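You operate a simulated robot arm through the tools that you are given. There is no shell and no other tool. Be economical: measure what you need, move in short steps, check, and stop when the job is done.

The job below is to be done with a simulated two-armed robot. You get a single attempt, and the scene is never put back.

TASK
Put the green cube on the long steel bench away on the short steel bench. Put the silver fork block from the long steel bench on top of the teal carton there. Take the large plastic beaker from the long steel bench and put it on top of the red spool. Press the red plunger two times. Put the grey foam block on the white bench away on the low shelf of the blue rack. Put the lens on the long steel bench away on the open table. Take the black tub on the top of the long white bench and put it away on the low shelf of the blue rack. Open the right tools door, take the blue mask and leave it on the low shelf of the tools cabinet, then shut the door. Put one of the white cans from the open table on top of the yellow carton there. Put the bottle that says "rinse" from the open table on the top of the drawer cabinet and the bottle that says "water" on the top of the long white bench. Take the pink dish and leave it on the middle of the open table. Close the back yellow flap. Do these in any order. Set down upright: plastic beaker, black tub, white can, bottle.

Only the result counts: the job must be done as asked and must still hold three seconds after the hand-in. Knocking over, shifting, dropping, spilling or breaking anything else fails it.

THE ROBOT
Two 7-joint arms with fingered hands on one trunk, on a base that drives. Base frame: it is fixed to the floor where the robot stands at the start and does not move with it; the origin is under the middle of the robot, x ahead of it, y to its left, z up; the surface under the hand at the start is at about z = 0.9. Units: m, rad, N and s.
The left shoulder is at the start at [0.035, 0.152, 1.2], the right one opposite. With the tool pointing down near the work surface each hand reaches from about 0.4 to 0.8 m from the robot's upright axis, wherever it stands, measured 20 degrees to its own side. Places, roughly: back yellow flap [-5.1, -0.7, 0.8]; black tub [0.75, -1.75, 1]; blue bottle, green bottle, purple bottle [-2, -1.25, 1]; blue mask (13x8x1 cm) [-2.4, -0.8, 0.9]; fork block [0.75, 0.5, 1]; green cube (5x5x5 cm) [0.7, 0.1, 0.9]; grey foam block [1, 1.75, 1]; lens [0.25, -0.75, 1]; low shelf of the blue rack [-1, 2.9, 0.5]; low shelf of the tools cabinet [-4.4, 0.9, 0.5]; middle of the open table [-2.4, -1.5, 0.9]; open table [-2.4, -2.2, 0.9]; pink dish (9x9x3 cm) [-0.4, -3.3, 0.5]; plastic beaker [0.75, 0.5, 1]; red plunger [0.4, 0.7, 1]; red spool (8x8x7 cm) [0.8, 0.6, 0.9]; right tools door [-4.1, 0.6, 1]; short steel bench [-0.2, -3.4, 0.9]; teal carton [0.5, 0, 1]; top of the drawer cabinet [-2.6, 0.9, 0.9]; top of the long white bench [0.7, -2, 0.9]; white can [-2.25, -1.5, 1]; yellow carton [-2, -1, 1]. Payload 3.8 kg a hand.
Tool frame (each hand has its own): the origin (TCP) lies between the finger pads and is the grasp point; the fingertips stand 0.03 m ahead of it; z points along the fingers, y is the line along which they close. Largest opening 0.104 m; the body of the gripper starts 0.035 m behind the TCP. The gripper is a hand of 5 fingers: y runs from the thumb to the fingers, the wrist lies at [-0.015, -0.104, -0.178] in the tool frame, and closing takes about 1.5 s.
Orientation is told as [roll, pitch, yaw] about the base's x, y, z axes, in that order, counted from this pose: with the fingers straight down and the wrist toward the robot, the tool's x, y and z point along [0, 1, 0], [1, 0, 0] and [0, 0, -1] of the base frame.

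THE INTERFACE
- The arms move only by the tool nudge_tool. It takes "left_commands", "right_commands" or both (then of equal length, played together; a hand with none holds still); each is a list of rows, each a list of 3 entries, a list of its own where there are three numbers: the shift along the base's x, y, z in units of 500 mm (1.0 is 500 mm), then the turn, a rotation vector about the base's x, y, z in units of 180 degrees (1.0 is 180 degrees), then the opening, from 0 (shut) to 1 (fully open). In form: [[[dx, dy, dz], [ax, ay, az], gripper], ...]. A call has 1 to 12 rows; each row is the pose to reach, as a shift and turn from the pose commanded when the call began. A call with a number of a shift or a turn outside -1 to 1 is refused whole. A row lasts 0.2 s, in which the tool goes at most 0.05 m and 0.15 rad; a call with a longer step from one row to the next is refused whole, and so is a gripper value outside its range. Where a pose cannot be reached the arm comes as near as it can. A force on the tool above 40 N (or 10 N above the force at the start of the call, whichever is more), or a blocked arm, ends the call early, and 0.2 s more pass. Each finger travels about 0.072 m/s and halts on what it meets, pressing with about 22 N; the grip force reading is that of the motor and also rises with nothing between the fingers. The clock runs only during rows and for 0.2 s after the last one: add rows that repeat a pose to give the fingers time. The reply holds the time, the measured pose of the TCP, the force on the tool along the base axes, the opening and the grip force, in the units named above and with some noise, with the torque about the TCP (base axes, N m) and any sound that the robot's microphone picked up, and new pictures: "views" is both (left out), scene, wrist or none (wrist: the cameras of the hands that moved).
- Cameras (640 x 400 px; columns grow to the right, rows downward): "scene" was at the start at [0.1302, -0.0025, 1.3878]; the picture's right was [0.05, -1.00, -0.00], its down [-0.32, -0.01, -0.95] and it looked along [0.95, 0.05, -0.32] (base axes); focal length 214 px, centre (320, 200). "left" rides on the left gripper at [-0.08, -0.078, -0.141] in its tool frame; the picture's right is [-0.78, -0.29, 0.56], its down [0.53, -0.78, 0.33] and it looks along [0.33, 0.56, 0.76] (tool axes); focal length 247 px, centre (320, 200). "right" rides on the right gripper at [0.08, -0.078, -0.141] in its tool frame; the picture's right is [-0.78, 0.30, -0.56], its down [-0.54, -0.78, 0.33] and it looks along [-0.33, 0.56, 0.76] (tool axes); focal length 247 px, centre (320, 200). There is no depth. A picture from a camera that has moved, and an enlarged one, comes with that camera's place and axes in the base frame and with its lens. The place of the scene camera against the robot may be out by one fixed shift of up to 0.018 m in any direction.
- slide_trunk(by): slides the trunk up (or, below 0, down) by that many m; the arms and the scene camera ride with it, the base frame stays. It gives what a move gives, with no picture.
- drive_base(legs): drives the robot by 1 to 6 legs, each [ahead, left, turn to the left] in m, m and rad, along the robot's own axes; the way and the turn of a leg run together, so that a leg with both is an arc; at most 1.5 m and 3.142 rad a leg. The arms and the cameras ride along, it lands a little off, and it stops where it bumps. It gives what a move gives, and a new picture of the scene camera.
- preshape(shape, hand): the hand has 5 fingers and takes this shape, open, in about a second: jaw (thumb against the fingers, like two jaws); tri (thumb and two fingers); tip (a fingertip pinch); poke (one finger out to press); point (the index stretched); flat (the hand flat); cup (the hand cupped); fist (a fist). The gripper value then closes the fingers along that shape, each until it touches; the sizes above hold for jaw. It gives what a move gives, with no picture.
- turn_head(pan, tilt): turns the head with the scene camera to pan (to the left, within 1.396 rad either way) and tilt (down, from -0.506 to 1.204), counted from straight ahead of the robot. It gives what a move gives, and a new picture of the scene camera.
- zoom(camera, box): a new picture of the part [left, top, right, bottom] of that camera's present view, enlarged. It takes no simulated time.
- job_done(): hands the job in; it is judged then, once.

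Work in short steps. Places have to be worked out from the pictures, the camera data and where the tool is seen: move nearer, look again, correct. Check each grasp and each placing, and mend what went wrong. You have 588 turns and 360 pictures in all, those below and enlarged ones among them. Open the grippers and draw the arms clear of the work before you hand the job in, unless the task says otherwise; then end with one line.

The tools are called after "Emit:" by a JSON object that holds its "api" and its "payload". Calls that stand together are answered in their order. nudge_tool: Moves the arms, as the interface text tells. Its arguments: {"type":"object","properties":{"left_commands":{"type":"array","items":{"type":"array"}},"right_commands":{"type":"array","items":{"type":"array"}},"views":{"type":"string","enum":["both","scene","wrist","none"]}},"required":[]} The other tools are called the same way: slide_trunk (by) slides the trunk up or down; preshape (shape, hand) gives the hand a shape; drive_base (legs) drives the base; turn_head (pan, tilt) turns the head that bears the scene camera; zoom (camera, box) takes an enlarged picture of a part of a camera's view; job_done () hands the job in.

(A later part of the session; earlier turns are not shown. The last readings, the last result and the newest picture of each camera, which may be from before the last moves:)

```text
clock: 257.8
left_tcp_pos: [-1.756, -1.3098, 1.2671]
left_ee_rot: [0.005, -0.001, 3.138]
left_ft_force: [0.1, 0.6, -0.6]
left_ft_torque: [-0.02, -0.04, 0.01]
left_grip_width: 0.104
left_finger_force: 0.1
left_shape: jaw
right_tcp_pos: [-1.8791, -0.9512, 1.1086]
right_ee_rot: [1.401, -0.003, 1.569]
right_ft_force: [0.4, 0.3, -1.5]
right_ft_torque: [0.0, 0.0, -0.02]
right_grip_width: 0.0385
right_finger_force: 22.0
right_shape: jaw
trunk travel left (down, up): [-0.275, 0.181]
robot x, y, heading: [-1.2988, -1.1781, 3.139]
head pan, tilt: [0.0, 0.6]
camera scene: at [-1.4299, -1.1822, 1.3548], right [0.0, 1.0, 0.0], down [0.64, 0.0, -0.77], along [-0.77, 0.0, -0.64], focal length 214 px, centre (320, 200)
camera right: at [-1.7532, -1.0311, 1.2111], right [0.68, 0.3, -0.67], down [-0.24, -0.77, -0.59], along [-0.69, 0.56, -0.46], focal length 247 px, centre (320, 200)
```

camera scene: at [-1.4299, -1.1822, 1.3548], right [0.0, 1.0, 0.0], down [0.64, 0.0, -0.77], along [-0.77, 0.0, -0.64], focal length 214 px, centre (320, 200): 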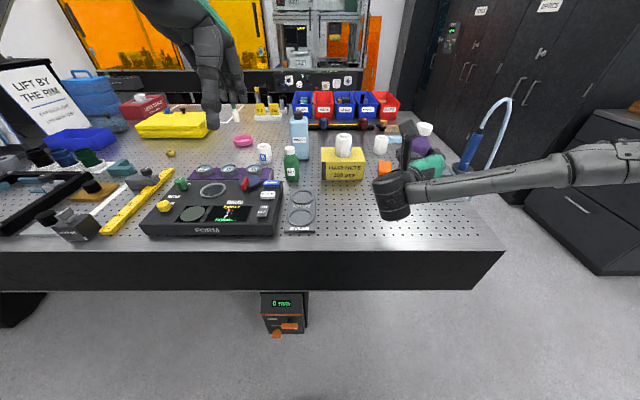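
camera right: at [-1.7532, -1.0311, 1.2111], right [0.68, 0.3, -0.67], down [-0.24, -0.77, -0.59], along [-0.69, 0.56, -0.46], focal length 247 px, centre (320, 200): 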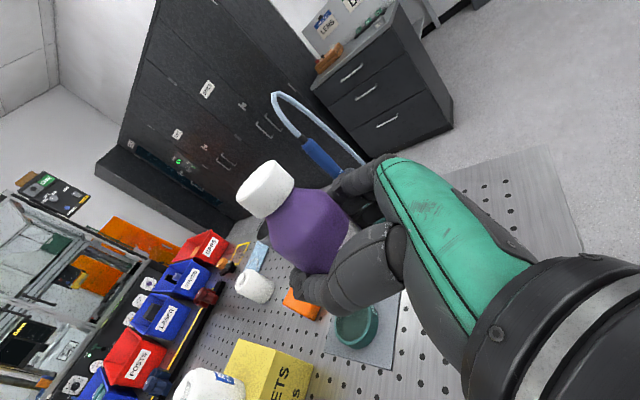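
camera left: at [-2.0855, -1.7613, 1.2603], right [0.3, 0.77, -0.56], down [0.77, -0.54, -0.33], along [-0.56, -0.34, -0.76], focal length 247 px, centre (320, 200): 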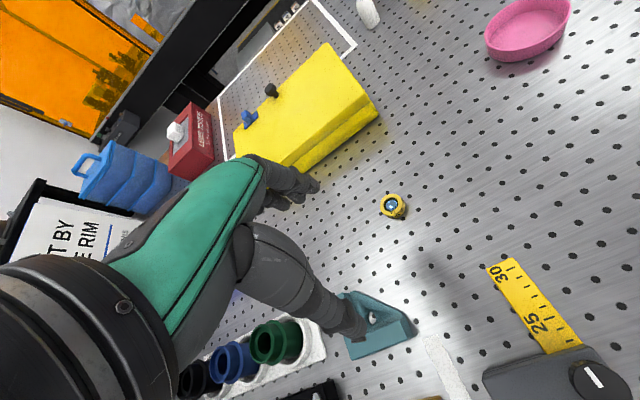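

The bottle is held upright. I back away from the table and drive north to look at the drawer cabinet and the mask.

Emit:
{"api": "drive_base", "payload": {"legs": [[-0.25, 0, 0], [0, -1.15, 0]]}}

Emit:
{"api": "turn_head", "payload": {"pan": -0.4, "tilt": 0.45}}

```text
clock: 265.3
left_tcp_pos: [-1.499, -0.118, 1.267]
left_ee_rot: [0.006, -0.001, 3.128]
left_ft_force: [0.3, 0.1, 0.3]
left_ft_torque: [0.01, -0.02, 0.0]
left_grip_width: 0.1041
left_finger_force: 0.0
left_shape: jaw
right_tcp_pos: [-1.6161, 0.2405, 1.11]
right_ee_rot: [1.4, -0.003, 1.558]
right_ft_force: [-0.3, 0.2, -1.4]
right_ft_torque: [0.02, 0.03, 0.01]
right_grip_width: 0.0386
right_finger_force: 22.5
right_shape: jaw
trunk travel left (down, up): [-0.275, 0.181]
robot x, y, heading: [-1.0355, 0.0116, 3.127]
head pan, tilt: [0.0, 0.6]
camera scene: at [-1.1697, 0.0059, 1.3549], right [0.01, 1.0, 0.0], down [0.64, -0.01, -0.77], along [-0.77, 0.01, -0.64], focal length 214 px, centre (320, 200)
```

scene: 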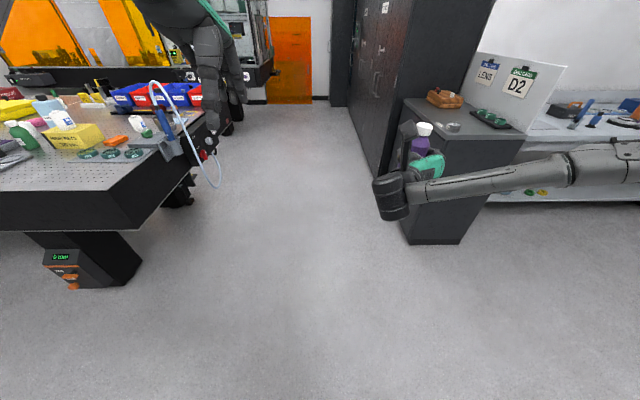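

```text
clock: 266.1
left_tcp_pos: [-1.4981, -0.1173, 1.2667]
left_ee_rot: [0.009, -0.001, 3.128]
left_ft_force: [0.2, 0.7, 0.3]
left_ft_torque: [0.02, -0.03, 0.02]
left_grip_width: 0.1039
left_finger_force: 0.1
left_shape: jaw
right_tcp_pos: [-1.6161, 0.241, 1.1099]
right_ee_rot: [1.399, -0.004, 1.559]
right_ft_force: [0.2, 0.7, -1.5]
right_ft_torque: [0.0, -0.02, -0.02]
right_grip_width: 0.0387
right_finger_force: 21.9
right_shape: jaw
trunk travel left (down, up): [-0.275, 0.181]
robot x, y, heading: [-1.0367, 0.0123, 3.127]
head pan, tilt: [-0.4, 0.45]
camera scene: at [-1.1668, 0.0419, 1.3687], right [0.4, 0.92, 0.03], down [0.48, -0.17, -0.86], along [-0.78, 0.36, -0.51], focal length 214 px, centre (320, 200)
```

scene: 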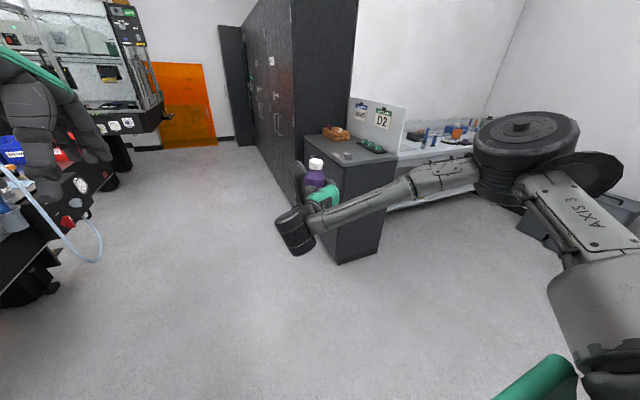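

The drawer cabinet stands at about x −3.0…−2.25, front near y 0.68. I drive west past the table end and then turn to face it.

Emit:
{"api": "drive_base", "payload": {"legs": [[1.45, 0.1, 0], [0, 0, -1.55]]}}

Emit:
{"api": "turn_head", "payload": {"pan": -0.1, "tilt": 0.5}}

```text
clock: 277.2
left_tcp_pos: [-2.6239, 0.4015, 1.2662]
left_ee_rot: [0.005, -0.001, 1.549]
left_ft_force: [-0.3, -0.7, 0.0]
left_ft_torque: [0.0, 0.0, 0.03]
left_grip_width: 0.1041
left_finger_force: 0.1
left_shape: jaw
right_tcp_pos: [-2.263, 0.5178, 1.1089]
right_ee_rot: [1.4, -0.002, -0.02]
right_ft_force: [0.1, 0.3, -1.9]
right_ft_torque: [0.0, -0.01, -0.02]
right_grip_width: 0.0384
right_finger_force: 21.8
right_shape: jaw
trunk travel left (down, up): [-0.275, 0.181]
robot x, y, heading: [-2.4968, -0.0579, 1.549]
head pan, tilt: [-0.4, 0.45]
camera scene: at [-2.4619, 0.0575, 1.3687], right [0.91, -0.4, 0.03], down [-0.18, -0.48, -0.86], along [0.36, 0.78, -0.51], focal length 214 px, centre (320, 200)
```

scene: 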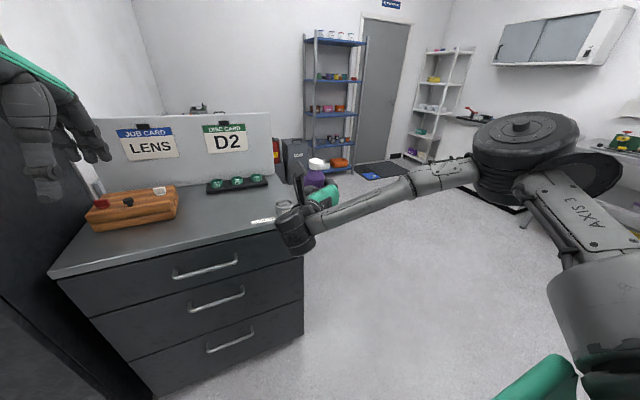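

```text
clock: 278.0
left_tcp_pos: [-2.6221, 0.4021, 1.2664]
left_ee_rot: [0.008, 0.0, 1.55]
left_ft_force: [0.0, 0.4, 0.0]
left_ft_torque: [-0.08, 0.0, 0.01]
left_grip_width: 0.1041
left_finger_force: 0.0
left_shape: jaw
right_tcp_pos: [-2.2641, 0.5186, 1.1099]
right_ee_rot: [1.4, -0.003, -0.02]
right_ft_force: [0.2, 0.7, -1.8]
right_ft_torque: [0.0, -0.01, -0.03]
right_grip_width: 0.0385
right_finger_force: 22.1
right_shape: jaw
trunk travel left (down, up): [-0.275, 0.181]
robot x, y, heading: [-2.4909, -0.0595, 1.555]
head pan, tilt: [-0.099, 0.499]
camera scene: at [-2.4884, 0.0635, 1.3638], right [0.99, -0.12, 0.01], down [-0.06, -0.55, -0.83], along [0.1, 0.83, -0.55], focal length 214 px, centre (320, 200)
```

scene: 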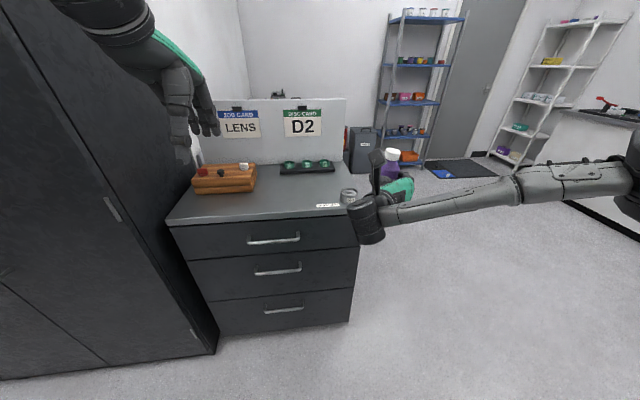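

The cabinet top has free room around (−2.52, 0.80). I tuck the left hand and shift the base left and forward.

Emit:
{"api": "nudge_tool", "payload": {"left_commands": [[[0.04, -0.06, 0.02], [0, 0, 0], 1], [[0.08, -0.12, 0.04], [0, 0, 0], 1], [[0.12, -0.18, 0.06], [0, 0, 0], 1]], "views": "none"}}

Emit:
{"api": "drive_base", "payload": {"legs": [[0.0, 0.16, 0.016], [0.14, 0, 0]]}}

```text
clock: 278.8
left_tcp_pos: [-2.5627, 0.3112, 1.2937]
left_ee_rot: [0.007, -0.003, 1.551]
left_ft_force: [0.1, 0.3, -0.5]
left_ft_torque: [-0.01, -0.01, -0.01]
left_grip_width: 0.1039
left_finger_force: 0.0
left_shape: jaw
right_tcp_pos: [-2.2626, 0.5181, 1.1084]
right_ee_rot: [1.403, -0.001, -0.02]
right_ft_force: [0.2, -0.1, -1.6]
right_ft_torque: [-0.01, 0.01, -0.01]
right_grip_width: 0.0386
right_finger_force: 22.3
right_shape: jaw
trunk travel left (down, up): [-0.275, 0.181]
robot x, y, heading: [-2.4907, -0.0577, 1.552]
head pan, tilt: [-0.099, 0.499]
```

```text
clock: 281.2
left_tcp_pos: [-2.735, 0.4495, 1.2934]
left_ee_rot: [0.006, -0.001, 1.565]
left_ft_force: [-0.5, 0.0, 0.4]
left_ft_torque: [-0.02, -0.02, -0.01]
left_grip_width: 0.1038
left_finger_force: 0.1
left_shape: jaw
right_tcp_pos: [-2.438, 0.6607, 1.1108]
right_ee_rot: [1.402, -0.004, -0.005]
right_ft_force: [1.4, 0.5, -1.9]
right_ft_torque: [-0.02, 0.0, 0.02]
right_grip_width: 0.0386
right_finger_force: 22.3
right_shape: jaw
trunk travel left (down, up): [-0.275, 0.181]
robot x, y, heading: [-2.6575, 0.082, 1.567]
head pan, tilt: [-0.099, 0.499]
camera scene: at [-2.6559, 0.2026, 1.3641], right [0.99, -0.1, 0.01], down [-0.05, -0.55, -0.83], along [0.09, 0.83, -0.55], focal length 214 px, centre (320, 200)
```

scene: 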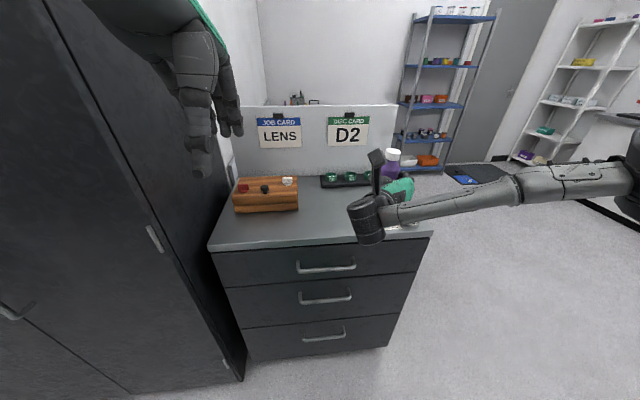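

I bring the bottle over the free spot and lower it to just above the top.

Emit:
{"api": "nudge_tool", "payload": {"right_commands": [[[-0.04, 0.07, 0], [0, 0, 0], 0.35], [[-0.08, 0.14, 0], [0, 0, 0], 0.35], [[-0.12, 0.21, 0], [0, 0, 0], 0.35], [[-0.16, 0.28, -0.02], [0, 0, 0], 0.35], [[-0.16, 0.28, -0.1], [0, 0, 0], 0.35], [[-0.16, 0.28, -0.18], [0, 0, 0], 0.35], [[-0.16, 0.28, -0.25], [0, 0, 0], 0.35], [[-0.16, 0.28, -0.27], [0, 0, 0], 0.35], [[-0.16, 0.28, -0.27], [0, 0, 0], 0.35]], "views": "both"}}

```text
clock: 283.2
left_tcp_pos: [-2.735, 0.4515, 1.2938]
left_ee_rot: [0.006, -0.001, 1.564]
left_ft_force: [-0.5, 0.5, 1.1]
left_ft_torque: [-0.03, -0.05, 0.05]
left_grip_width: 0.1039
left_finger_force: 0.0
left_shape: jaw
right_tcp_pos: [-2.5185, 0.8013, 0.9754]
right_ee_rot: [1.4, -0.002, -0.005]
right_ft_force: [0.7, -0.8, -2.1]
right_ft_torque: [-0.02, -0.01, -0.02]
right_grip_width: 0.0384
right_finger_force: 22.3
right_shape: jaw
trunk travel left (down, up): [-0.275, 0.181]
robot x, y, heading: [-2.6591, 0.079, 1.563]
head pan, tilt: [-0.099, 0.499]
camera scene: at [-2.6556, 0.2044, 1.3638], right [0.99, -0.1, 0.01], down [-0.05, -0.55, -0.83], along [0.09, 0.83, -0.55], focal length 214 px, centre (320, 200)
camera right: at [-2.5961, 0.6755, 1.0772], right [0.3, -0.68, -0.67], down [-0.77, 0.24, -0.59], along [0.56, 0.69, -0.46], focal length 247 px, centre (320, 200)
```

scene: 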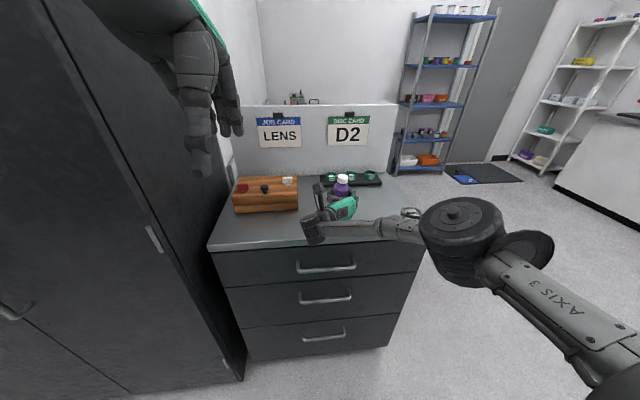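
right: 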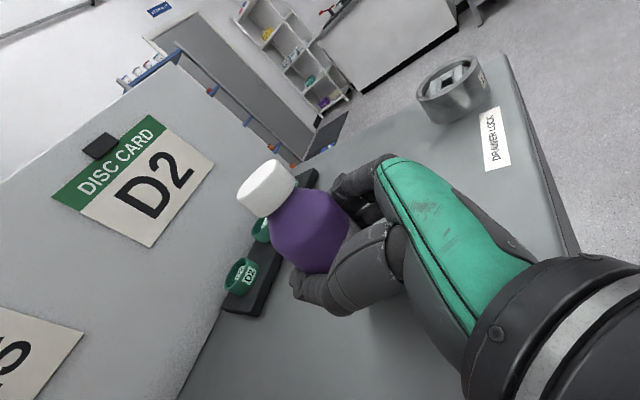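

Good position. I lower in small steps to contact.

Emit:
{"api": "nudge_tool", "payload": {"right_commands": [[[0, 0, -0.02], [0, 0, 0], 0.35], [[0, 0, -0.03], [0, 0, 0], 0.35], [[0, 0, -0.035], [0, 0, 0], 0.35], [[0, 0, -0.04], [0, 0, 0], 0.35], [[0, 0, -0.04], [0, 0, 0], 0.35]], "views": "none"}}

```text
clock: 284.4
left_tcp_pos: [-2.7342, 0.4508, 1.2933]
left_ee_rot: [0.006, -0.001, 1.564]
left_ft_force: [-0.1, -0.2, -0.1]
left_ft_torque: [0.01, -0.01, 0.03]
left_grip_width: 0.1041
left_finger_force: 0.0
left_shape: jaw
right_tcp_pos: [-2.5169, 0.8018, 0.9538]
right_ee_rot: [1.402, -0.003, -0.005]
right_ft_force: [0.3, 0.6, -2.0]
right_ft_torque: [-0.01, -0.06, -0.02]
right_grip_width: 0.0384
right_finger_force: 21.9
right_shape: jaw
trunk travel left (down, up): [-0.275, 0.181]
robot x, y, heading: [-2.6597, 0.0835, 1.568]
head pan, tilt: [-0.099, 0.499]
```

Emit:
{"api": "nudge_tool", "payload": {"right_commands": [[[0, 0, -0.006], [0, 0, 0], 0.35], [[0, 0, -0.012], [0, 0, 0], 0.35], [[0, 0, -0.012], [0, 0, 0], 0.35]], "views": "none"}}

```text
clock: 285.2
left_tcp_pos: [-2.7351, 0.4498, 1.2927]
left_ee_rot: [0.004, -0.003, 1.563]
left_ft_force: [0.0, -0.3, 0.7]
left_ft_torque: [0.02, -0.04, 0.01]
left_grip_width: 0.1041
left_finger_force: 0.0
left_shape: jaw
right_tcp_pos: [-2.5168, 0.8018, 0.9502]
right_ee_rot: [1.404, -0.004, -0.004]
right_ft_force: [-0.4, 2.1, 5.2]
right_ft_torque: [0.03, -0.14, 0.03]
right_grip_width: 0.0385
right_finger_force: 22.2
right_shape: jaw
trunk travel left (down, up): [-0.275, 0.181]
robot x, y, heading: [-2.6617, 0.0834, 1.568]
head pan, tilt: [-0.099, 0.499]
```

Contact. I open gently and back the hand straight out.

Emit:
{"api": "nudge_tool", "payload": {"right_commands": [[[0, 0, -0.002], [0, 0, 0], 0.5], [[0, 0, -0.002], [0, 0, 0], 0.7], [[0, 0, -0.002], [0, 0, 0], 0.9], [[0, 0, -0.002], [0, 0, 0], 1], [[0, 0, -0.002], [0, 0, 0], 1]], "views": "wrist"}}

```text
clock: 286.4
left_tcp_pos: [-2.7351, 0.4505, 1.292]
left_ee_rot: [0.005, -0.004, 1.564]
left_ft_force: [0.2, -0.8, -0.1]
left_ft_torque: [-0.04, -0.02, 0.01]
left_grip_width: 0.104
left_finger_force: 0.0
left_shape: jaw
right_tcp_pos: [-2.5171, 0.802, 0.9468]
right_ee_rot: [1.399, -0.003, -0.005]
right_ft_force: [-0.8, 0.4, 0.5]
right_ft_torque: [-0.01, -0.02, 0.02]
right_grip_width: 0.1036
right_finger_force: 0.0
right_shape: jaw
trunk travel left (down, up): [-0.275, 0.181]
robot x, y, heading: [-2.6603, 0.0816, 1.566]
head pan, tilt: [-0.099, 0.499]
camera right: at [-2.5952, 0.6759, 1.0484], right [0.29, -0.68, -0.67], down [-0.77, 0.24, -0.59], along [0.56, 0.69, -0.46], focal length 247 px, centre (320, 200)
```

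right: 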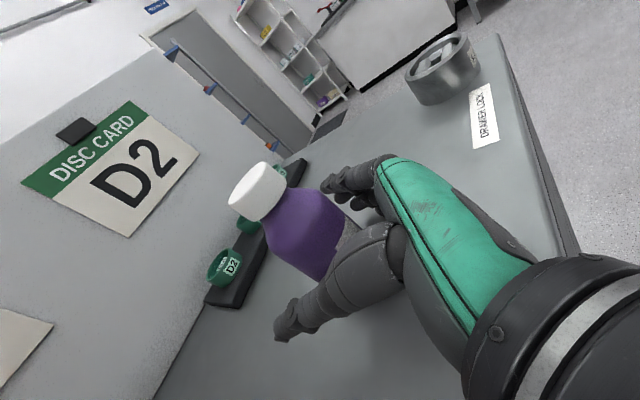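

Bottle stands free. I retract the hand straight back.

Emit:
{"api": "nudge_tool", "payload": {"right_commands": [[[0, -0.06, 0.004], [0, 0, 0], 1], [[0, -0.14, 0.01], [0, 0, 0], 1], [[0, -0.22, 0.03], [0, 0, 0], 1], [[0.02, -0.3, 0.1], [0, 0, 0], 1], [[0.06, -0.34, 0.18], [0, 0, 0], 1]], "views": "scene"}}

```text
refused: row 4 steps farther than a row can; nothing moved
```

Emit:
{"api": "nudge_tool", "payload": {"right_commands": [[[0, -0.06, 0.004], [0, 0, 0], 1], [[0, -0.14, 0.01], [0, 0, 0], 1], [[0, -0.22, 0.03], [0, 0, 0], 1], [[0.02, -0.28, 0.08], [0, 0, 0], 1], [[0.04, -0.32, 0.15], [0, 0, 0], 1]], "views": "scene"}}

```text
clock: 287.6
left_tcp_pos: [-2.7352, 0.4498, 1.293]
left_ee_rot: [0.006, -0.001, 1.565]
left_ft_force: [-0.2, -0.1, 0.4]
left_ft_torque: [0.02, 0.03, 0.0]
left_grip_width: 0.1039
left_finger_force: 0.0
left_shape: jaw
right_tcp_pos: [-2.4989, 0.6395, 1.0234]
right_ee_rot: [1.4, -0.005, -0.004]
right_ft_force: [-0.7, -0.1, -0.6]
right_ft_torque: [-0.01, -0.01, 0.02]
right_grip_width: 0.1039
right_finger_force: 0.1
right_shape: jaw
trunk travel left (down, up): [-0.275, 0.181]
robot x, y, heading: [-2.6562, 0.0833, 1.568]
head pan, tilt: [-0.099, 0.499]
camera scene: at [-2.6552, 0.203, 1.3639], right [0.99, -0.1, 0.01], down [-0.05, -0.55, -0.83], along [0.09, 0.83, -0.55], focal length 214 px, centre (320, 200)
```

scene: 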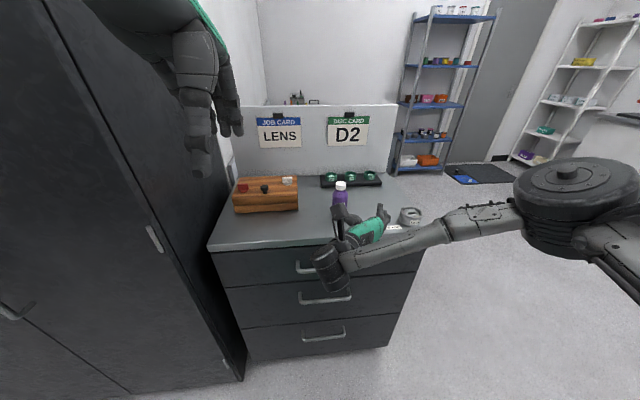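

RINSE stands on the cabinet. I tuck the right hand, back off slightly, and turn around to face the table's end for the blue mask.

Emit:
{"api": "nudge_tool", "payload": {"right_commands": [[[0.02, -0.06, 0.06], [0, 0, 0], 1], [[0.04, -0.12, 0.12], [0, 0, 0], 1], [[0.06, -0.18, 0.18], [0, 0, 0], 1], [[0.08, -0.24, 0.24], [0, 0, 0], 1]], "views": "none"}}

Emit:
{"api": "drive_base", "payload": {"legs": [[-0.08, 0, 0], [0, 0, -1.57], [0, 0, -1.57]]}}

Emit:
{"api": "turn_head", "payload": {"pan": 0.1, "tilt": 0.55}}

```text
clock: 288.6
left_tcp_pos: [-2.7326, 0.4512, 1.2932]
left_ee_rot: [0.007, -0.003, 1.564]
left_ft_force: [0.6, -0.7, -0.7]
left_ft_torque: [-0.02, 0.02, 0.0]
left_grip_width: 0.1038
left_finger_force: 0.0
left_shape: jaw
right_tcp_pos: [-2.4583, 0.5182, 1.1435]
right_ee_rot: [1.401, -0.002, -0.005]
right_ft_force: [0.4, -0.2, -0.1]
right_ft_torque: [-0.01, 0.0, 0.04]
right_grip_width: 0.1035
right_finger_force: 0.0
right_shape: jaw
trunk travel left (down, up): [-0.275, 0.181]
robot x, y, heading: [-2.6588, 0.0777, 1.569]
head pan, tilt: [-0.099, 0.499]
```

```text
clock: 297.3
left_tcp_pos: [-2.5936, -0.369, 1.2936]
left_ee_rot: [0.006, -0.003, -1.593]
left_ft_force: [-0.4, -0.2, 0.4]
left_ft_torque: [0.01, -0.02, -0.03]
left_grip_width: 0.1038
left_finger_force: 0.0
left_shape: jaw
right_tcp_pos: [-2.8692, -0.4334, 1.1437]
right_ee_rot: [1.4, -0.004, 3.119]
right_ft_force: [-0.1, -0.2, -0.3]
right_ft_torque: [-0.02, 0.03, -0.01]
right_grip_width: 0.1035
right_finger_force: 0.1
right_shape: jaw
trunk travel left (down, up): [-0.275, 0.181]
robot x, y, heading: [-2.6599, 0.0021, -1.592]
head pan, tilt: [-0.099, 0.499]
camera scene: at [-2.6773, -0.1368, 1.3638], right [-0.99, 0.12, 0.01], down [0.06, 0.55, -0.83], along [-0.1, -0.83, -0.55], focal length 214 px, centre (320, 200)
```

scene: 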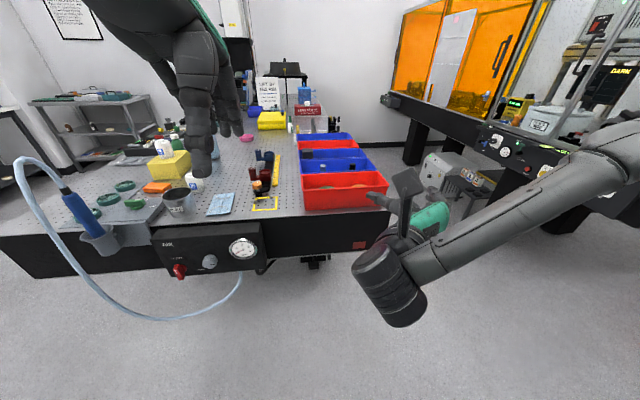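

```text
clock: 298.0
left_tcp_pos: [-2.5931, -0.3708, 1.2933]
left_ee_rot: [0.008, 0.0, -1.592]
left_ft_force: [-0.5, 0.0, -0.4]
left_ft_torque: [0.02, 0.0, -0.03]
left_grip_width: 0.1039
left_finger_force: 0.1
left_shape: jaw
right_tcp_pos: [-2.8698, -0.4332, 1.1427]
right_ee_rot: [1.399, -0.002, 3.117]
right_ft_force: [-0.7, 0.2, -0.1]
right_ft_torque: [0.01, 0.01, 0.03]
right_grip_width: 0.1037
right_finger_force: 0.2
right_shape: jaw
trunk travel left (down, up): [-0.275, 0.181]
robot x, y, heading: [-2.6638, 0.0015, -1.587]
head pan, tilt: [0.099, 0.55]
camera scene: at [-2.6594, -0.1356, 1.3593], right [-1.0, -0.08, -0.01], down [-0.04, 0.59, -0.8], along [0.07, -0.8, -0.59], focal length 214 px, centre (320, 200)
```

scene: 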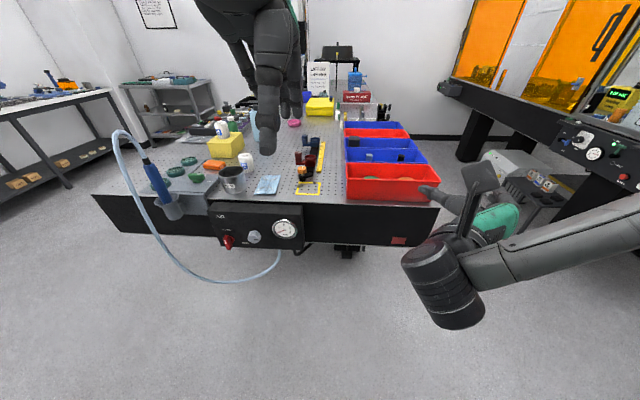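

The mask lies at about (−2.39, −0.83). I drive forward 0.27 m and bring the left hand above it.

Emit:
{"api": "drive_base", "payload": {"legs": [[0.27, 0, 0.015]]}}

Emit:
{"api": "nudge_tool", "payload": {"left_commands": [[[0.08, -0.04, -0.03], [0, 0, 0], 1], [[0.16, -0.08, -0.06], [0, 0, 0], 1], [[0.24, -0.12, -0.1], [0, 0, 0], 1], [[0.32, -0.16, -0.14], [0, 0, 0], 1], [[0.39, -0.2, -0.19], [0, 0, 0], 1], [[0.4, -0.24, -0.27], [0, 0, 0], 1], [[0.4, -0.28, -0.35], [0, 0, 0], 1], [[0.4, -0.29, -0.38], [0, 0, 0], 1]], "views": "both"}}

```text
clock: 299.9
left_tcp_pos: [-2.5917, -0.6337, 1.2938]
left_ee_rot: [0.006, -0.003, -1.58]
left_ft_force: [0.3, -0.4, 0.0]
left_ft_torque: [0.01, 0.04, 0.0]
left_grip_width: 0.1041
left_finger_force: 0.1
left_shape: jaw
right_tcp_pos: [-2.8661, -0.7015, 1.143]
right_ee_rot: [1.401, -0.002, 3.134]
right_ft_force: [-0.1, 0.5, 1.1]
right_ft_torque: [-0.02, 0.03, -0.02]
right_grip_width: 0.1036
right_finger_force: 0.1
right_shape: jaw
trunk travel left (down, up): [-0.275, 0.181]
robot x, y, heading: [-2.6645, -0.2684, -1.575]
head pan, tilt: [0.099, 0.55]
camera scene: at [-2.661, -0.4002, 1.3596], right [-1.0, -0.09, -0.01], down [-0.05, 0.59, -0.8], along [0.08, -0.8, -0.59], focal length 214 px, centre (320, 200)
```

scene: 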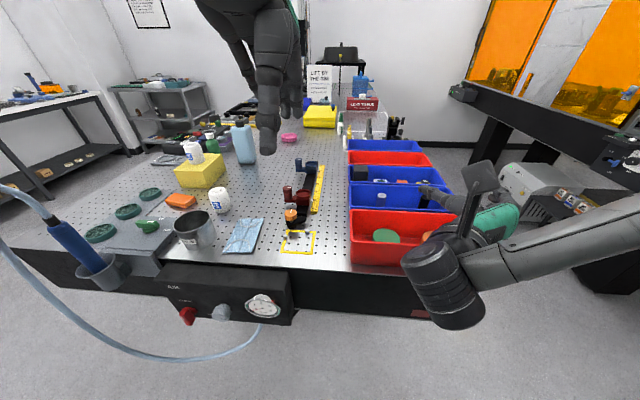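

```text
clock: 301.7
left_tcp_pos: [-2.3911, -0.7781, 1.1058]
left_ee_rot: [0.007, -0.003, -1.577]
left_ft_force: [0.1, -0.2, -0.3]
left_ft_torque: [-0.01, 0.03, 0.03]
left_grip_width: 0.1039
left_finger_force: 0.1
left_shape: jaw
right_tcp_pos: [-2.8664, -0.7027, 1.1425]
right_ee_rot: [1.4, -0.003, 3.135]
right_ft_force: [0.2, -0.4, -0.7]
right_ft_torque: [0.01, -0.02, -0.03]
right_grip_width: 0.1037
right_finger_force: 0.0
right_shape: jaw
trunk travel left (down, up): [-0.275, 0.181]
robot x, y, heading: [-2.6635, -0.265, -1.574]
head pan, tilt: [0.099, 0.55]
camera scene: at [-2.6606, -0.4012, 1.3594], right [-1.0, -0.09, -0.01], down [-0.05, 0.59, -0.8], along [0.08, -0.8, -0.59], focal length 214 px, centre (320, 200)
camera left: at [-2.4705, -0.6995, 1.2454], right [-0.77, 0.3, -0.56], down [0.54, 0.77, -0.33], along [0.33, -0.56, -0.76], focal length 247 px, centre (320, 200)
```

scene: 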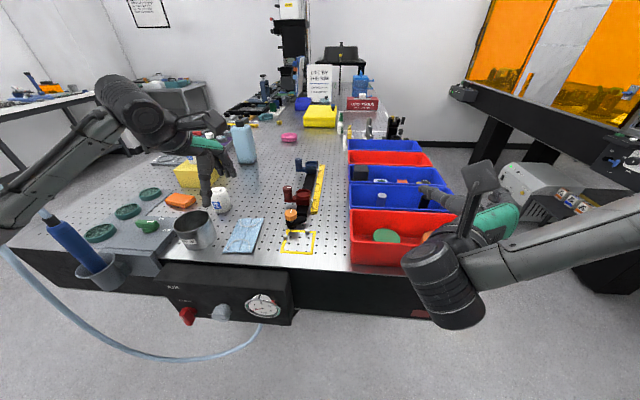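
left: 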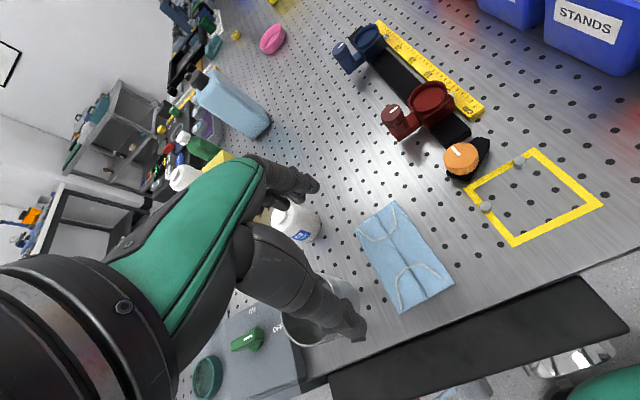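

The mask's long side runs along y (7.5 cm wide in x), so I turn the left hand 90° to close across x.

Emit:
{"api": "nudge_tool", "payload": {"left_commands": [[[0, 0, 0.02], [0, 0, 0.045], 1], [[0, 0, 0.04], [0, 0, 0.09], 1], [[0, 0, 0.04], [0, 0, 0.135], 1], [[-0.01, 0, 0.04], [0, 0, 0.18], 1], [[-0.02, 0, 0.04], [0, 0, 0.225], 1], [[-0.028, 0, 0.04], [0, 0, 0.27], 1], [[-0.028, -0.02, 0.04], [0, 0, 0.315], 1], [[-0.028, -0.02, 0.04], [0, 0, 0.36], 1], [[-0.028, -0.02, 0.04], [0, 0, 0.405], 1], [[-0.028, -0.02, 0.02], [0, 0, 0.45], 1], [[-0.028, -0.02, 0], [0, 0, 0.495], 1], [[-0.028, -0.02, -0.04], [0, 0, 0.5], 1]], "views": "wrist"}}

```text
clock: 304.3
left_tcp_pos: [-2.4053, -0.79, 1.0816]
left_ee_rot: [0.006, -0.002, -0.004]
left_ft_force: [0.3, -0.7, 0.0]
left_ft_torque: [-0.02, 0.0, -0.03]
left_grip_width: 0.1039
left_finger_force: 0.1
left_shape: jaw
right_tcp_pos: [-2.8664, -0.7031, 1.1428]
right_ee_rot: [1.4, -0.005, 3.135]
right_ft_force: [-1.0, 0.0, -0.1]
right_ft_torque: [0.0, 0.01, 0.0]
right_grip_width: 0.1035
right_finger_force: 0.0
right_shape: jaw
trunk travel left (down, up): [-0.275, 0.181]
robot x, y, heading: [-2.6657, -0.2685, -1.578]
head pan, tilt: [0.099, 0.55]
camera left: at [-2.4821, -0.8701, 1.2213], right [-0.3, -0.77, -0.56], down [-0.77, 0.54, -0.33], along [0.56, 0.34, -0.76], focal length 247 px, centre (320, 200)
```

left: 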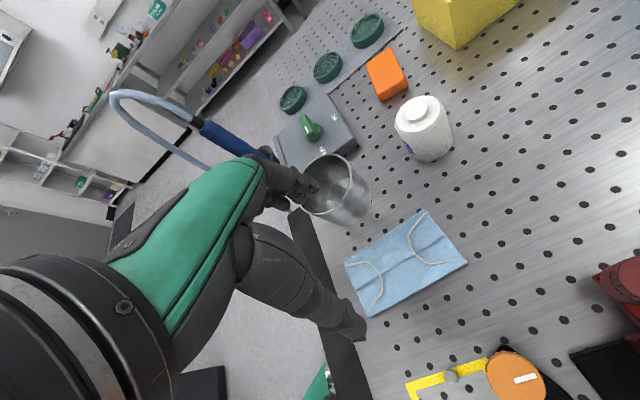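

Mask centre (−2.404, −0.803); the metal cup is close, so I narrow the opening to 9 cm and descend.

Emit:
{"api": "nudge_tool", "payload": {"left_commands": [[[0.002, -0.02, 0], [0, 0, 0], 0.87], [[0.002, -0.026, -0.06], [0, 0, 0], 0.87], [[0.002, -0.026, -0.14], [0, 0, 0], 0.87], [[0.002, -0.026, -0.21], [0, 0, 0], 0.87], [[0.002, -0.026, -0.245], [0, 0, 0], 0.87], [[0.002, -0.026, -0.245], [0, 0, 0], 0.87]], "views": "wrist"}}

```text
clock: 305.7
left_tcp_pos: [-2.4054, -0.8012, 0.9559]
left_ee_rot: [0.007, -0.002, -0.007]
left_ft_force: [-0.1, 0.1, -0.2]
left_ft_torque: [-0.01, 0.03, 0.02]
left_grip_width: 0.0905
left_finger_force: 0.1
left_shape: jaw
right_tcp_pos: [-2.867, -0.7026, 1.1428]
right_ee_rot: [1.404, -0.004, 3.136]
right_ft_force: [-0.1, -0.5, -0.6]
right_ft_torque: [0.02, -0.01, -0.01]
right_grip_width: 0.1035
right_finger_force: 0.0
right_shape: jaw
trunk travel left (down, up): [-0.275, 0.181]
robot x, y, heading: [-2.6691, -0.2691, -1.573]
head pan, tilt: [0.099, 0.55]
camera left: at [-2.482, -0.8811, 1.0967], right [-0.3, -0.77, -0.56], down [-0.77, 0.54, -0.33], along [0.56, 0.33, -0.76], focal length 247 px, centre (320, 200)
```

left: 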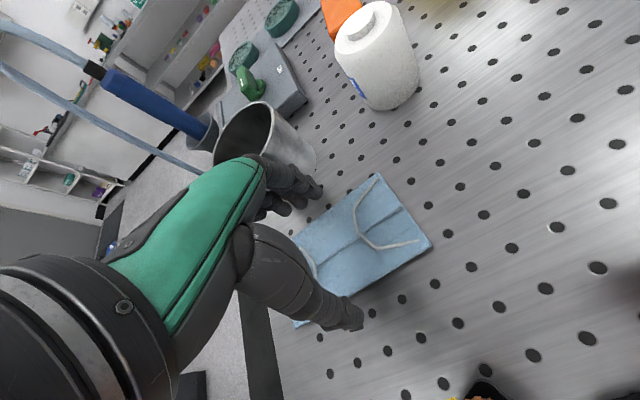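

Fingers straddle the mask, clear of the cup. I lower the last centimetre and close.

Emit:
{"api": "nudge_tool", "payload": {"left_commands": [[[0, 0, -0.012], [0, 0, 0], 0.87], [[0, 0, -0.02], [0, 0, 0], 0.87], [[0, 0, -0.02], [0, 0, 0], 0.75], [[0, 0, -0.02], [0, 0, 0], 0.6], [[0, 0, -0.02], [0, 0, 0], 0.5], [[0, 0, -0.02], [0, 0, 0], 0.4], [[0, 0, -0.02], [0, 0, 0], 0.4], [[0, 0, -0.02], [0, 0, 0], 0.4]], "views": "wrist"}}

```text
clock: 307.5
left_tcp_pos: [-2.4058, -0.8012, 0.95]
left_ee_rot: [0.006, -0.003, -0.008]
left_ft_force: [0.8, -0.8, 5.4]
left_ft_torque: [-0.03, -0.1, 0.09]
left_grip_width: 0.0601
left_finger_force: 22.2
left_shape: jaw
right_tcp_pos: [-2.867, -0.7018, 1.1438]
right_ee_rot: [1.402, -0.003, 3.135]
right_ft_force: [0.1, -0.5, -0.2]
right_ft_torque: [0.0, 0.04, 0.0]
right_grip_width: 0.1038
right_finger_force: 0.0
right_shape: jaw
trunk travel left (down, up): [-0.275, 0.181]
robot x, y, heading: [-2.6647, -0.2657, -1.579]
head pan, tilt: [0.099, 0.55]
camera left: at [-2.4829, -0.8816, 1.0893], right [-0.3, -0.77, -0.56], down [-0.77, 0.54, -0.33], along [0.56, 0.33, -0.76], focal length 247 px, centre (320, 200)
```

left: 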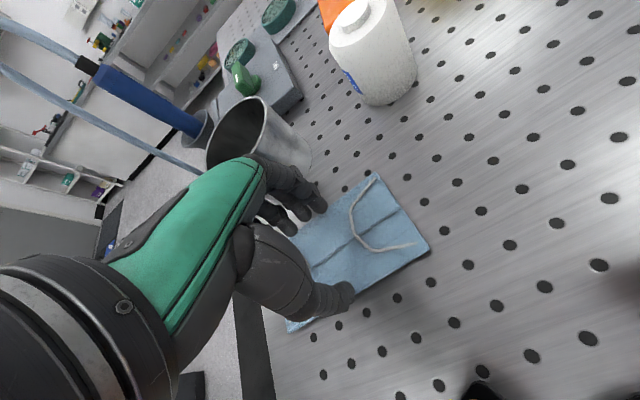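

Gripped at 0.060 with force. I lift and check.

Emit:
{"api": "nudge_tool", "payload": {"left_commands": [[[0, 0, 0.05], [0, 0, 0], 0.4], [[0, 0, 0.13], [0, 0, 0], 0.4], [[0, 0, 0.21], [0, 0, 0], 0.4], [[0, 0, 0.29], [0, 0, 0], 0.4]], "views": "wrist"}}

```text
clock: 308.5
left_tcp_pos: [-2.4023, -0.8014, 1.0962]
left_ee_rot: [0.009, -0.002, -0.005]
left_ft_force: [0.5, 0.3, 0.6]
left_ft_torque: [-0.02, 0.01, 0.0]
left_grip_width: 0.06
left_finger_force: 22.1
left_shape: jaw
right_tcp_pos: [-2.8671, -0.7009, 1.1437]
right_ee_rot: [1.402, -0.004, 3.136]
right_ft_force: [0.9, -0.1, -0.4]
right_ft_torque: [0.03, -0.01, 0.0]
right_grip_width: 0.104
right_finger_force: 0.0
right_shape: jaw
trunk travel left (down, up): [-0.275, 0.181]
robot x, y, heading: [-2.6642, -0.2655, -1.575]
head pan, tilt: [0.099, 0.55]
camera left: at [-2.4799, -0.8815, 1.2352], right [-0.3, -0.77, -0.56], down [-0.77, 0.54, -0.33], along [0.56, 0.34, -0.76], focal length 247 px, centre (320, 200)
```

left: 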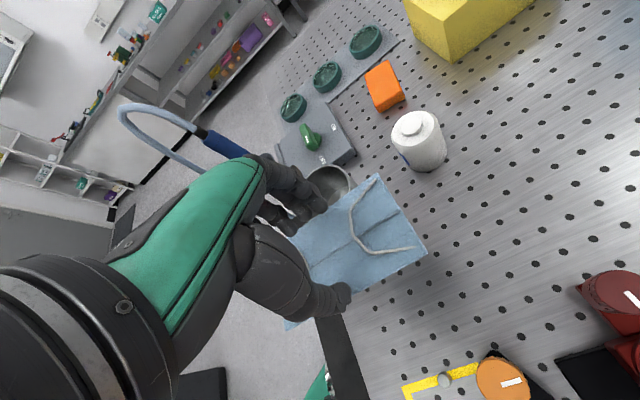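

Mask held. I back away and turn right to face west toward the tools cabinet.

Emit:
{"api": "drive_base", "payload": {"legs": [[-0.25, 0, 0], [0, 0, -1.57]]}}

Emit:
{"api": "turn_head", "payload": {"pan": 0, "tilt": 0.3}}

```text
clock: 314.2
left_tcp_pos: [-3.2049, -0.2772, 1.0948]
left_ee_rot: [0.008, -0.001, -1.589]
left_ft_force: [-0.6, -0.5, -0.7]
left_ft_torque: [0.02, 0.0, -0.01]
left_grip_width: 0.0598
left_finger_force: 22.3
left_shape: jaw
right_tcp_pos: [-3.0992, 0.1864, 1.1434]
right_ee_rot: [1.398, -0.003, 1.555]
right_ft_force: [1.1, -0.1, 0.0]
right_ft_torque: [0.0, -0.04, 0.02]
right_grip_width: 0.1038
right_finger_force: 0.1
right_shape: jaw
trunk travel left (down, up): [-0.275, 0.181]
robot x, y, heading: [-2.6667, -0.0151, 3.123]
head pan, tilt: [0.099, 0.55]
camera scene: at [-2.797, -0.0344, 1.3593], right [-0.08, 1.0, -0.01], down [0.59, 0.04, -0.8], along [-0.8, -0.07, -0.6], focal length 214 px, centre (320, 200)
```

scene: 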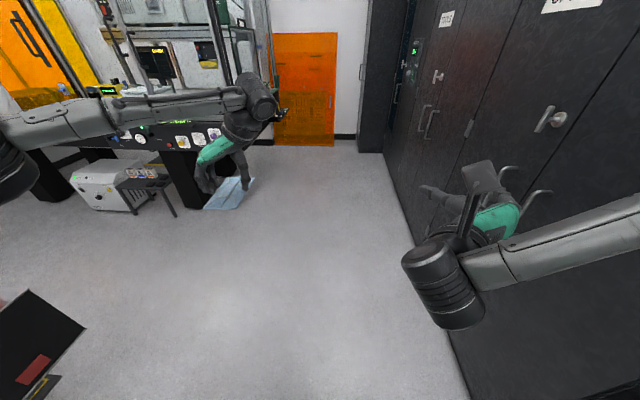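

```text
clock: 315.0
left_tcp_pos: [-3.2047, -0.276, 1.0947]
left_ee_rot: [0.006, -0.002, -1.588]
left_ft_force: [-0.5, 0.7, 0.2]
left_ft_torque: [-0.06, -0.03, -0.01]
left_grip_width: 0.0597
left_finger_force: 22.3
left_shape: jaw
right_tcp_pos: [-3.0991, 0.1868, 1.1425]
right_ee_rot: [1.4, -0.003, 1.555]
right_ft_force: [-0.8, -0.7, 0.5]
right_ft_torque: [0.02, -0.01, -0.01]
right_grip_width: 0.1038
right_finger_force: 0.1
right_shape: jaw
trunk travel left (down, up): [-0.275, 0.181]
robot x, y, heading: [-2.6649, -0.0196, 3.124]
head pan, tilt: [0.0, 0.3]
camera scene: at [-2.8029, -0.0253, 1.3818], right [0.02, 1.0, 0.0], down [0.38, -0.01, -0.93], along [-0.93, 0.01, -0.38], focal length 214 px, centre (320, 200)
```

scene: 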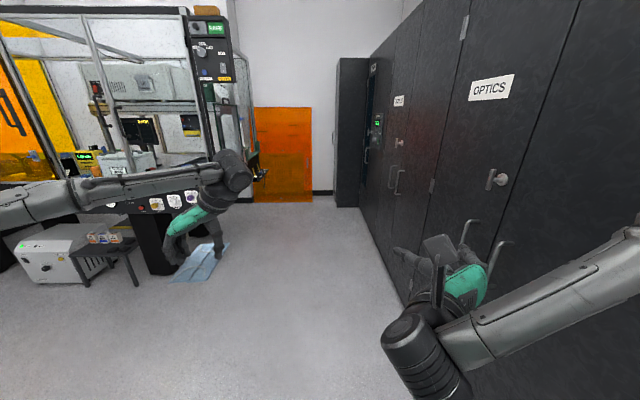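

Lockers labelled OPTICS then TOOLS line the right. I drive west along the aisle to near the TOOLS doors.

Emit:
{"api": "drive_base", "payload": {"legs": [[1.4, 0.15, 0.017]]}}

Emit:
{"api": "turn_head", "payload": {"pan": -1.2, "tilt": 0.3}}

```text
clock: 321.8
left_tcp_pos: [-4.5737, -0.4072, 1.095]
left_ee_rot: [0.006, -0.001, -1.589]
left_ft_force: [0.0, 0.1, 0.0]
left_ft_torque: [0.01, -0.01, 0.0]
left_grip_width: 0.0599
left_finger_force: 21.9
left_shape: jaw
right_tcp_pos: [-4.4703, 0.0565, 1.1434]
right_ee_rot: [1.403, -0.004, 1.556]
right_ft_force: [0.8, 0.9, -0.3]
right_ft_torque: [0.01, 0.03, -0.04]
right_grip_width: 0.1036
right_finger_force: 0.0
right_shape: jaw
trunk travel left (down, up): [-0.275, 0.181]
robot x, y, heading: [-4.0321, -0.1506, 3.13]
head pan, tilt: [0.0, 0.3]
camera scene: at [-4.1738, -0.1551, 1.3819], right [0.02, 1.0, 0.0], down [0.38, -0.01, -0.93], along [-0.93, 0.01, -0.38], focal length 214 px, centre (320, 200)
```

scene: 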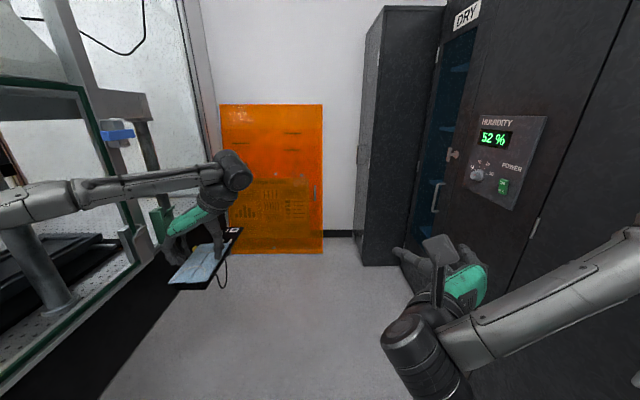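

```text
clock: 323.2
left_tcp_pos: [-4.5744, -0.4067, 1.0963]
left_ee_rot: [0.007, -0.001, -1.589]
left_ft_force: [-0.4, -0.2, -0.1]
left_ft_torque: [0.01, 0.0, 0.02]
left_grip_width: 0.0599
left_finger_force: 21.7
left_shape: jaw
right_tcp_pos: [-4.4685, 0.0555, 1.1435]
right_ee_rot: [1.401, -0.004, 1.556]
right_ft_force: [-0.9, 0.8, 0.4]
right_ft_torque: [0.01, -0.01, 0.0]
right_grip_width: 0.1038
right_finger_force: 0.1
right_shape: jaw
trunk travel left (down, up): [-0.275, 0.181]
robot x, y, heading: [-4.0347, -0.1476, 3.126]
head pan, tilt: [-1.201, 0.3]
camera scene: at [-4.1134, -0.0691, 1.3871], right [0.93, 0.35, 0.08], down [0.19, -0.28, -0.94], along [-0.31, 0.9, -0.33], focal length 214 px, centre (320, 200)
```

scene: 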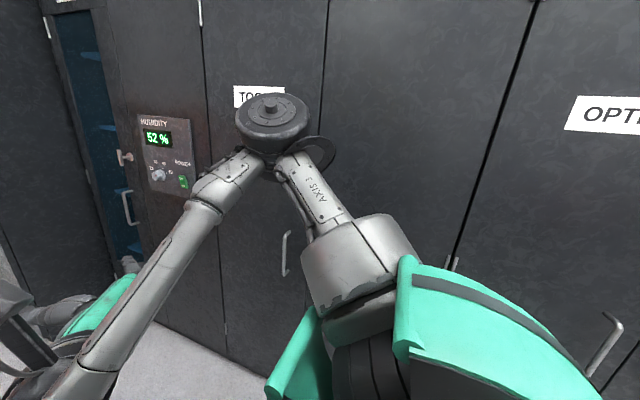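

Right TOOLS door spans x ≈ −4.35…−3.88, hinged at −3.88. I pull the mask hand in and turn to face the doors.

Emit:
{"api": "nudge_tool", "payload": {"left_commands": [[[0.08, 0.02, 0.03], [0, 0, 0], 0.4], [[0.16, 0.04, 0.06], [0, 0, 0], 0.4], [[0.22, 0.06, 0.08], [0, 0, 0], 0.4]], "views": "none"}}

Emit:
{"api": "drive_base", "payload": {"legs": [[0, 0, -1.55], [0, 0.3, 0]]}}

Emit:
{"api": "turn_head", "payload": {"pan": -0.1, "tilt": 0.3}}

```text
clock: 324.0
left_tcp_pos: [-4.4598, -0.3768, 1.1394]
left_ee_rot: [0.007, -0.002, -1.587]
left_ft_force: [-0.3, 0.5, -0.5]
left_ft_torque: [0.01, 0.05, -0.01]
left_grip_width: 0.0601
left_finger_force: 21.9
left_shape: jaw
right_tcp_pos: [-4.47, 0.0573, 1.144]
right_ee_rot: [1.403, -0.004, 1.557]
right_ft_force: [0.7, 1.0, -0.5]
right_ft_torque: [-0.01, 0.01, -0.01]
right_grip_width: 0.1037
right_finger_force: 0.1
right_shape: jaw
trunk travel left (down, up): [-0.275, 0.181]
robot x, y, heading: [-4.0355, -0.1505, 3.123]
head pan, tilt: [-1.201, 0.3]
```

```text
clock: 329.9
left_tcp_pos: [-4.5583, 0.2882, 1.1387]
left_ee_rot: [0.006, -0.005, 3.117]
left_ft_force: [0.4, 0.1, 0.1]
left_ft_torque: [0.01, 0.0, -0.01]
left_grip_width: 0.06
left_finger_force: 21.3
left_shape: jaw
right_tcp_pos: [-4.1246, 0.2923, 1.1423]
right_ee_rot: [1.399, -0.001, -0.025]
right_ft_force: [-0.1, 0.9, 0.0]
right_ft_torque: [0.02, -0.02, 0.0]
right_grip_width: 0.1037
right_finger_force: 0.0
right_shape: jaw
trunk travel left (down, up): [-0.275, 0.181]
robot x, y, heading: [-4.3362, -0.1393, 1.545]
head pan, tilt: [-1.201, 0.3]
camera scene: at [-4.25, -0.0765, 1.387], right [0.34, -0.94, 0.08], down [-0.28, -0.18, -0.94], along [0.9, 0.3, -0.33], focal length 214 px, centre (320, 200)
```

scene: 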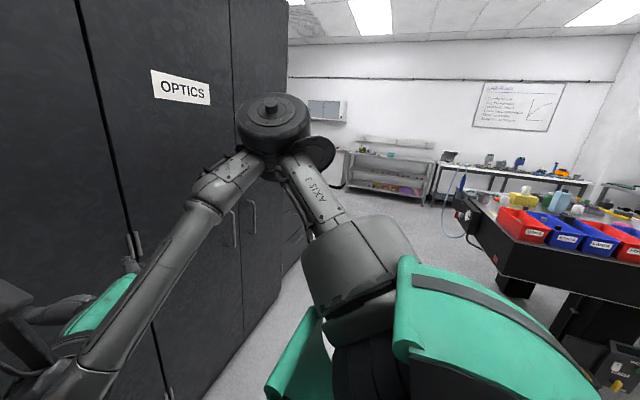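

```text
clock: 331.3
left_tcp_pos: [-4.5592, 0.2883, 1.1391]
left_ee_rot: [0.008, 0.0, 3.116]
left_ft_force: [0.3, -0.5, -0.4]
left_ft_torque: [0.02, 0.01, -0.03]
left_grip_width: 0.0601
left_finger_force: 22.0
left_shape: jaw
right_tcp_pos: [-4.1261, 0.2911, 1.143]
right_ee_rot: [1.398, -0.004, -0.026]
right_ft_force: [-0.7, 0.0, 0.2]
right_ft_torque: [0.0, 0.0, -0.01]
right_grip_width: 0.1035
right_finger_force: 0.1
right_shape: jaw
trunk travel left (down, up): [-0.275, 0.181]
robot x, y, heading: [-4.3385, -0.1408, 1.544]
head pan, tilt: [-0.099, 0.3]
camera scene: at [-4.3276, -0.0157, 1.3819], right [0.99, -0.12, 0.01], down [-0.04, -0.38, -0.93], along [0.12, 0.92, -0.38], focal length 214 px, centre (320, 200)
```

scene: 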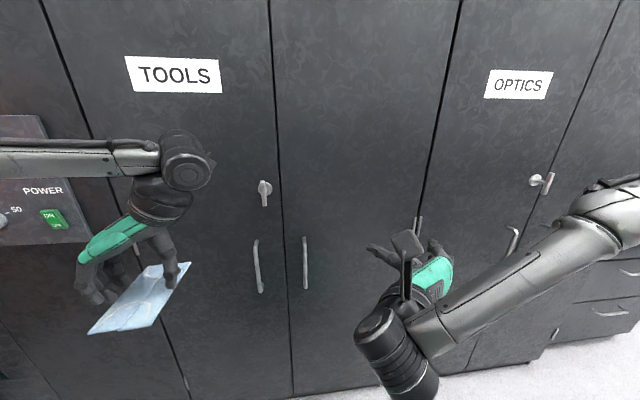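

The right TOOLS door has a vertical bar handle near (−4.30, 0.56, 0.92). I shift the base left a bit so the right arm works comfortably.

Emit:
{"api": "drive_base", "payload": {"legs": [[0, 0.17, 0.026]]}}

Emit:
{"api": "zoom", "payload": {"camera": "scene", "box": [280, 130, 480, 330]}}

```text
clock: 332.7
left_tcp_pos: [-4.7382, 0.2837, 1.1405]
left_ee_rot: [0.006, -0.003, 3.138]
left_ft_force: [-0.3, -0.5, 0.2]
left_ft_torque: [0.02, -0.01, 0.0]
left_grip_width: 0.06
left_finger_force: 22.5
left_shape: jaw
right_tcp_pos: [-4.3069, 0.2984, 1.1432]
right_ee_rot: [1.401, -0.001, 0.0]
right_ft_force: [0.1, 0.1, -0.9]
right_ft_torque: [0.01, 0.03, 0.05]
right_grip_width: 0.1037
right_finger_force: 0.2
right_shape: jaw
trunk travel left (down, up): [-0.275, 0.181]
robot x, y, heading: [-4.5078, -0.1385, 1.571]
head pan, tilt: [-0.099, 0.3]
camera scene: at [-4.5002, -0.0134, 1.3819], right [1.0, -0.1, 0.01], down [-0.03, -0.38, -0.93], along [0.09, 0.92, -0.38], focal length 214 px, centre (320, 200)
```

scene: 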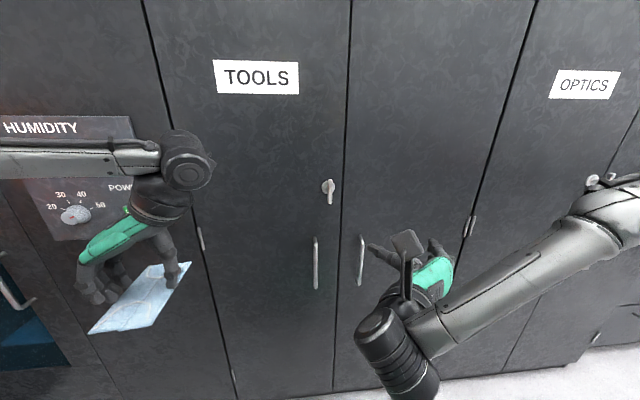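

```text
2.00 times, centred on (380, 230) of scene
camera zoom: at [-4.5002, -0.0134, 1.3819], right [1.0, -0.1, 0.01], down [-0.03, -0.38, -0.93], along [0.09, 0.92, -0.38], focal length 429 px, centre (200, 140)
```

zoom: 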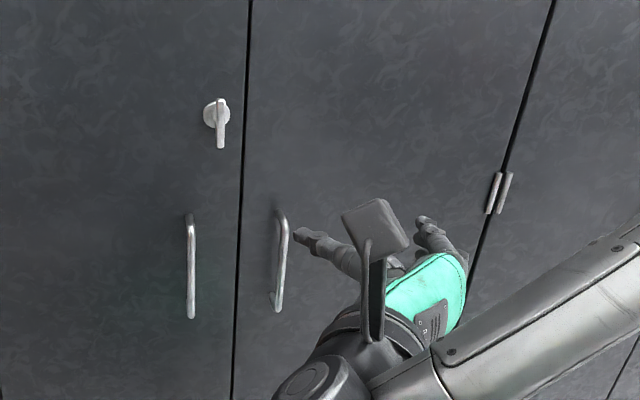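

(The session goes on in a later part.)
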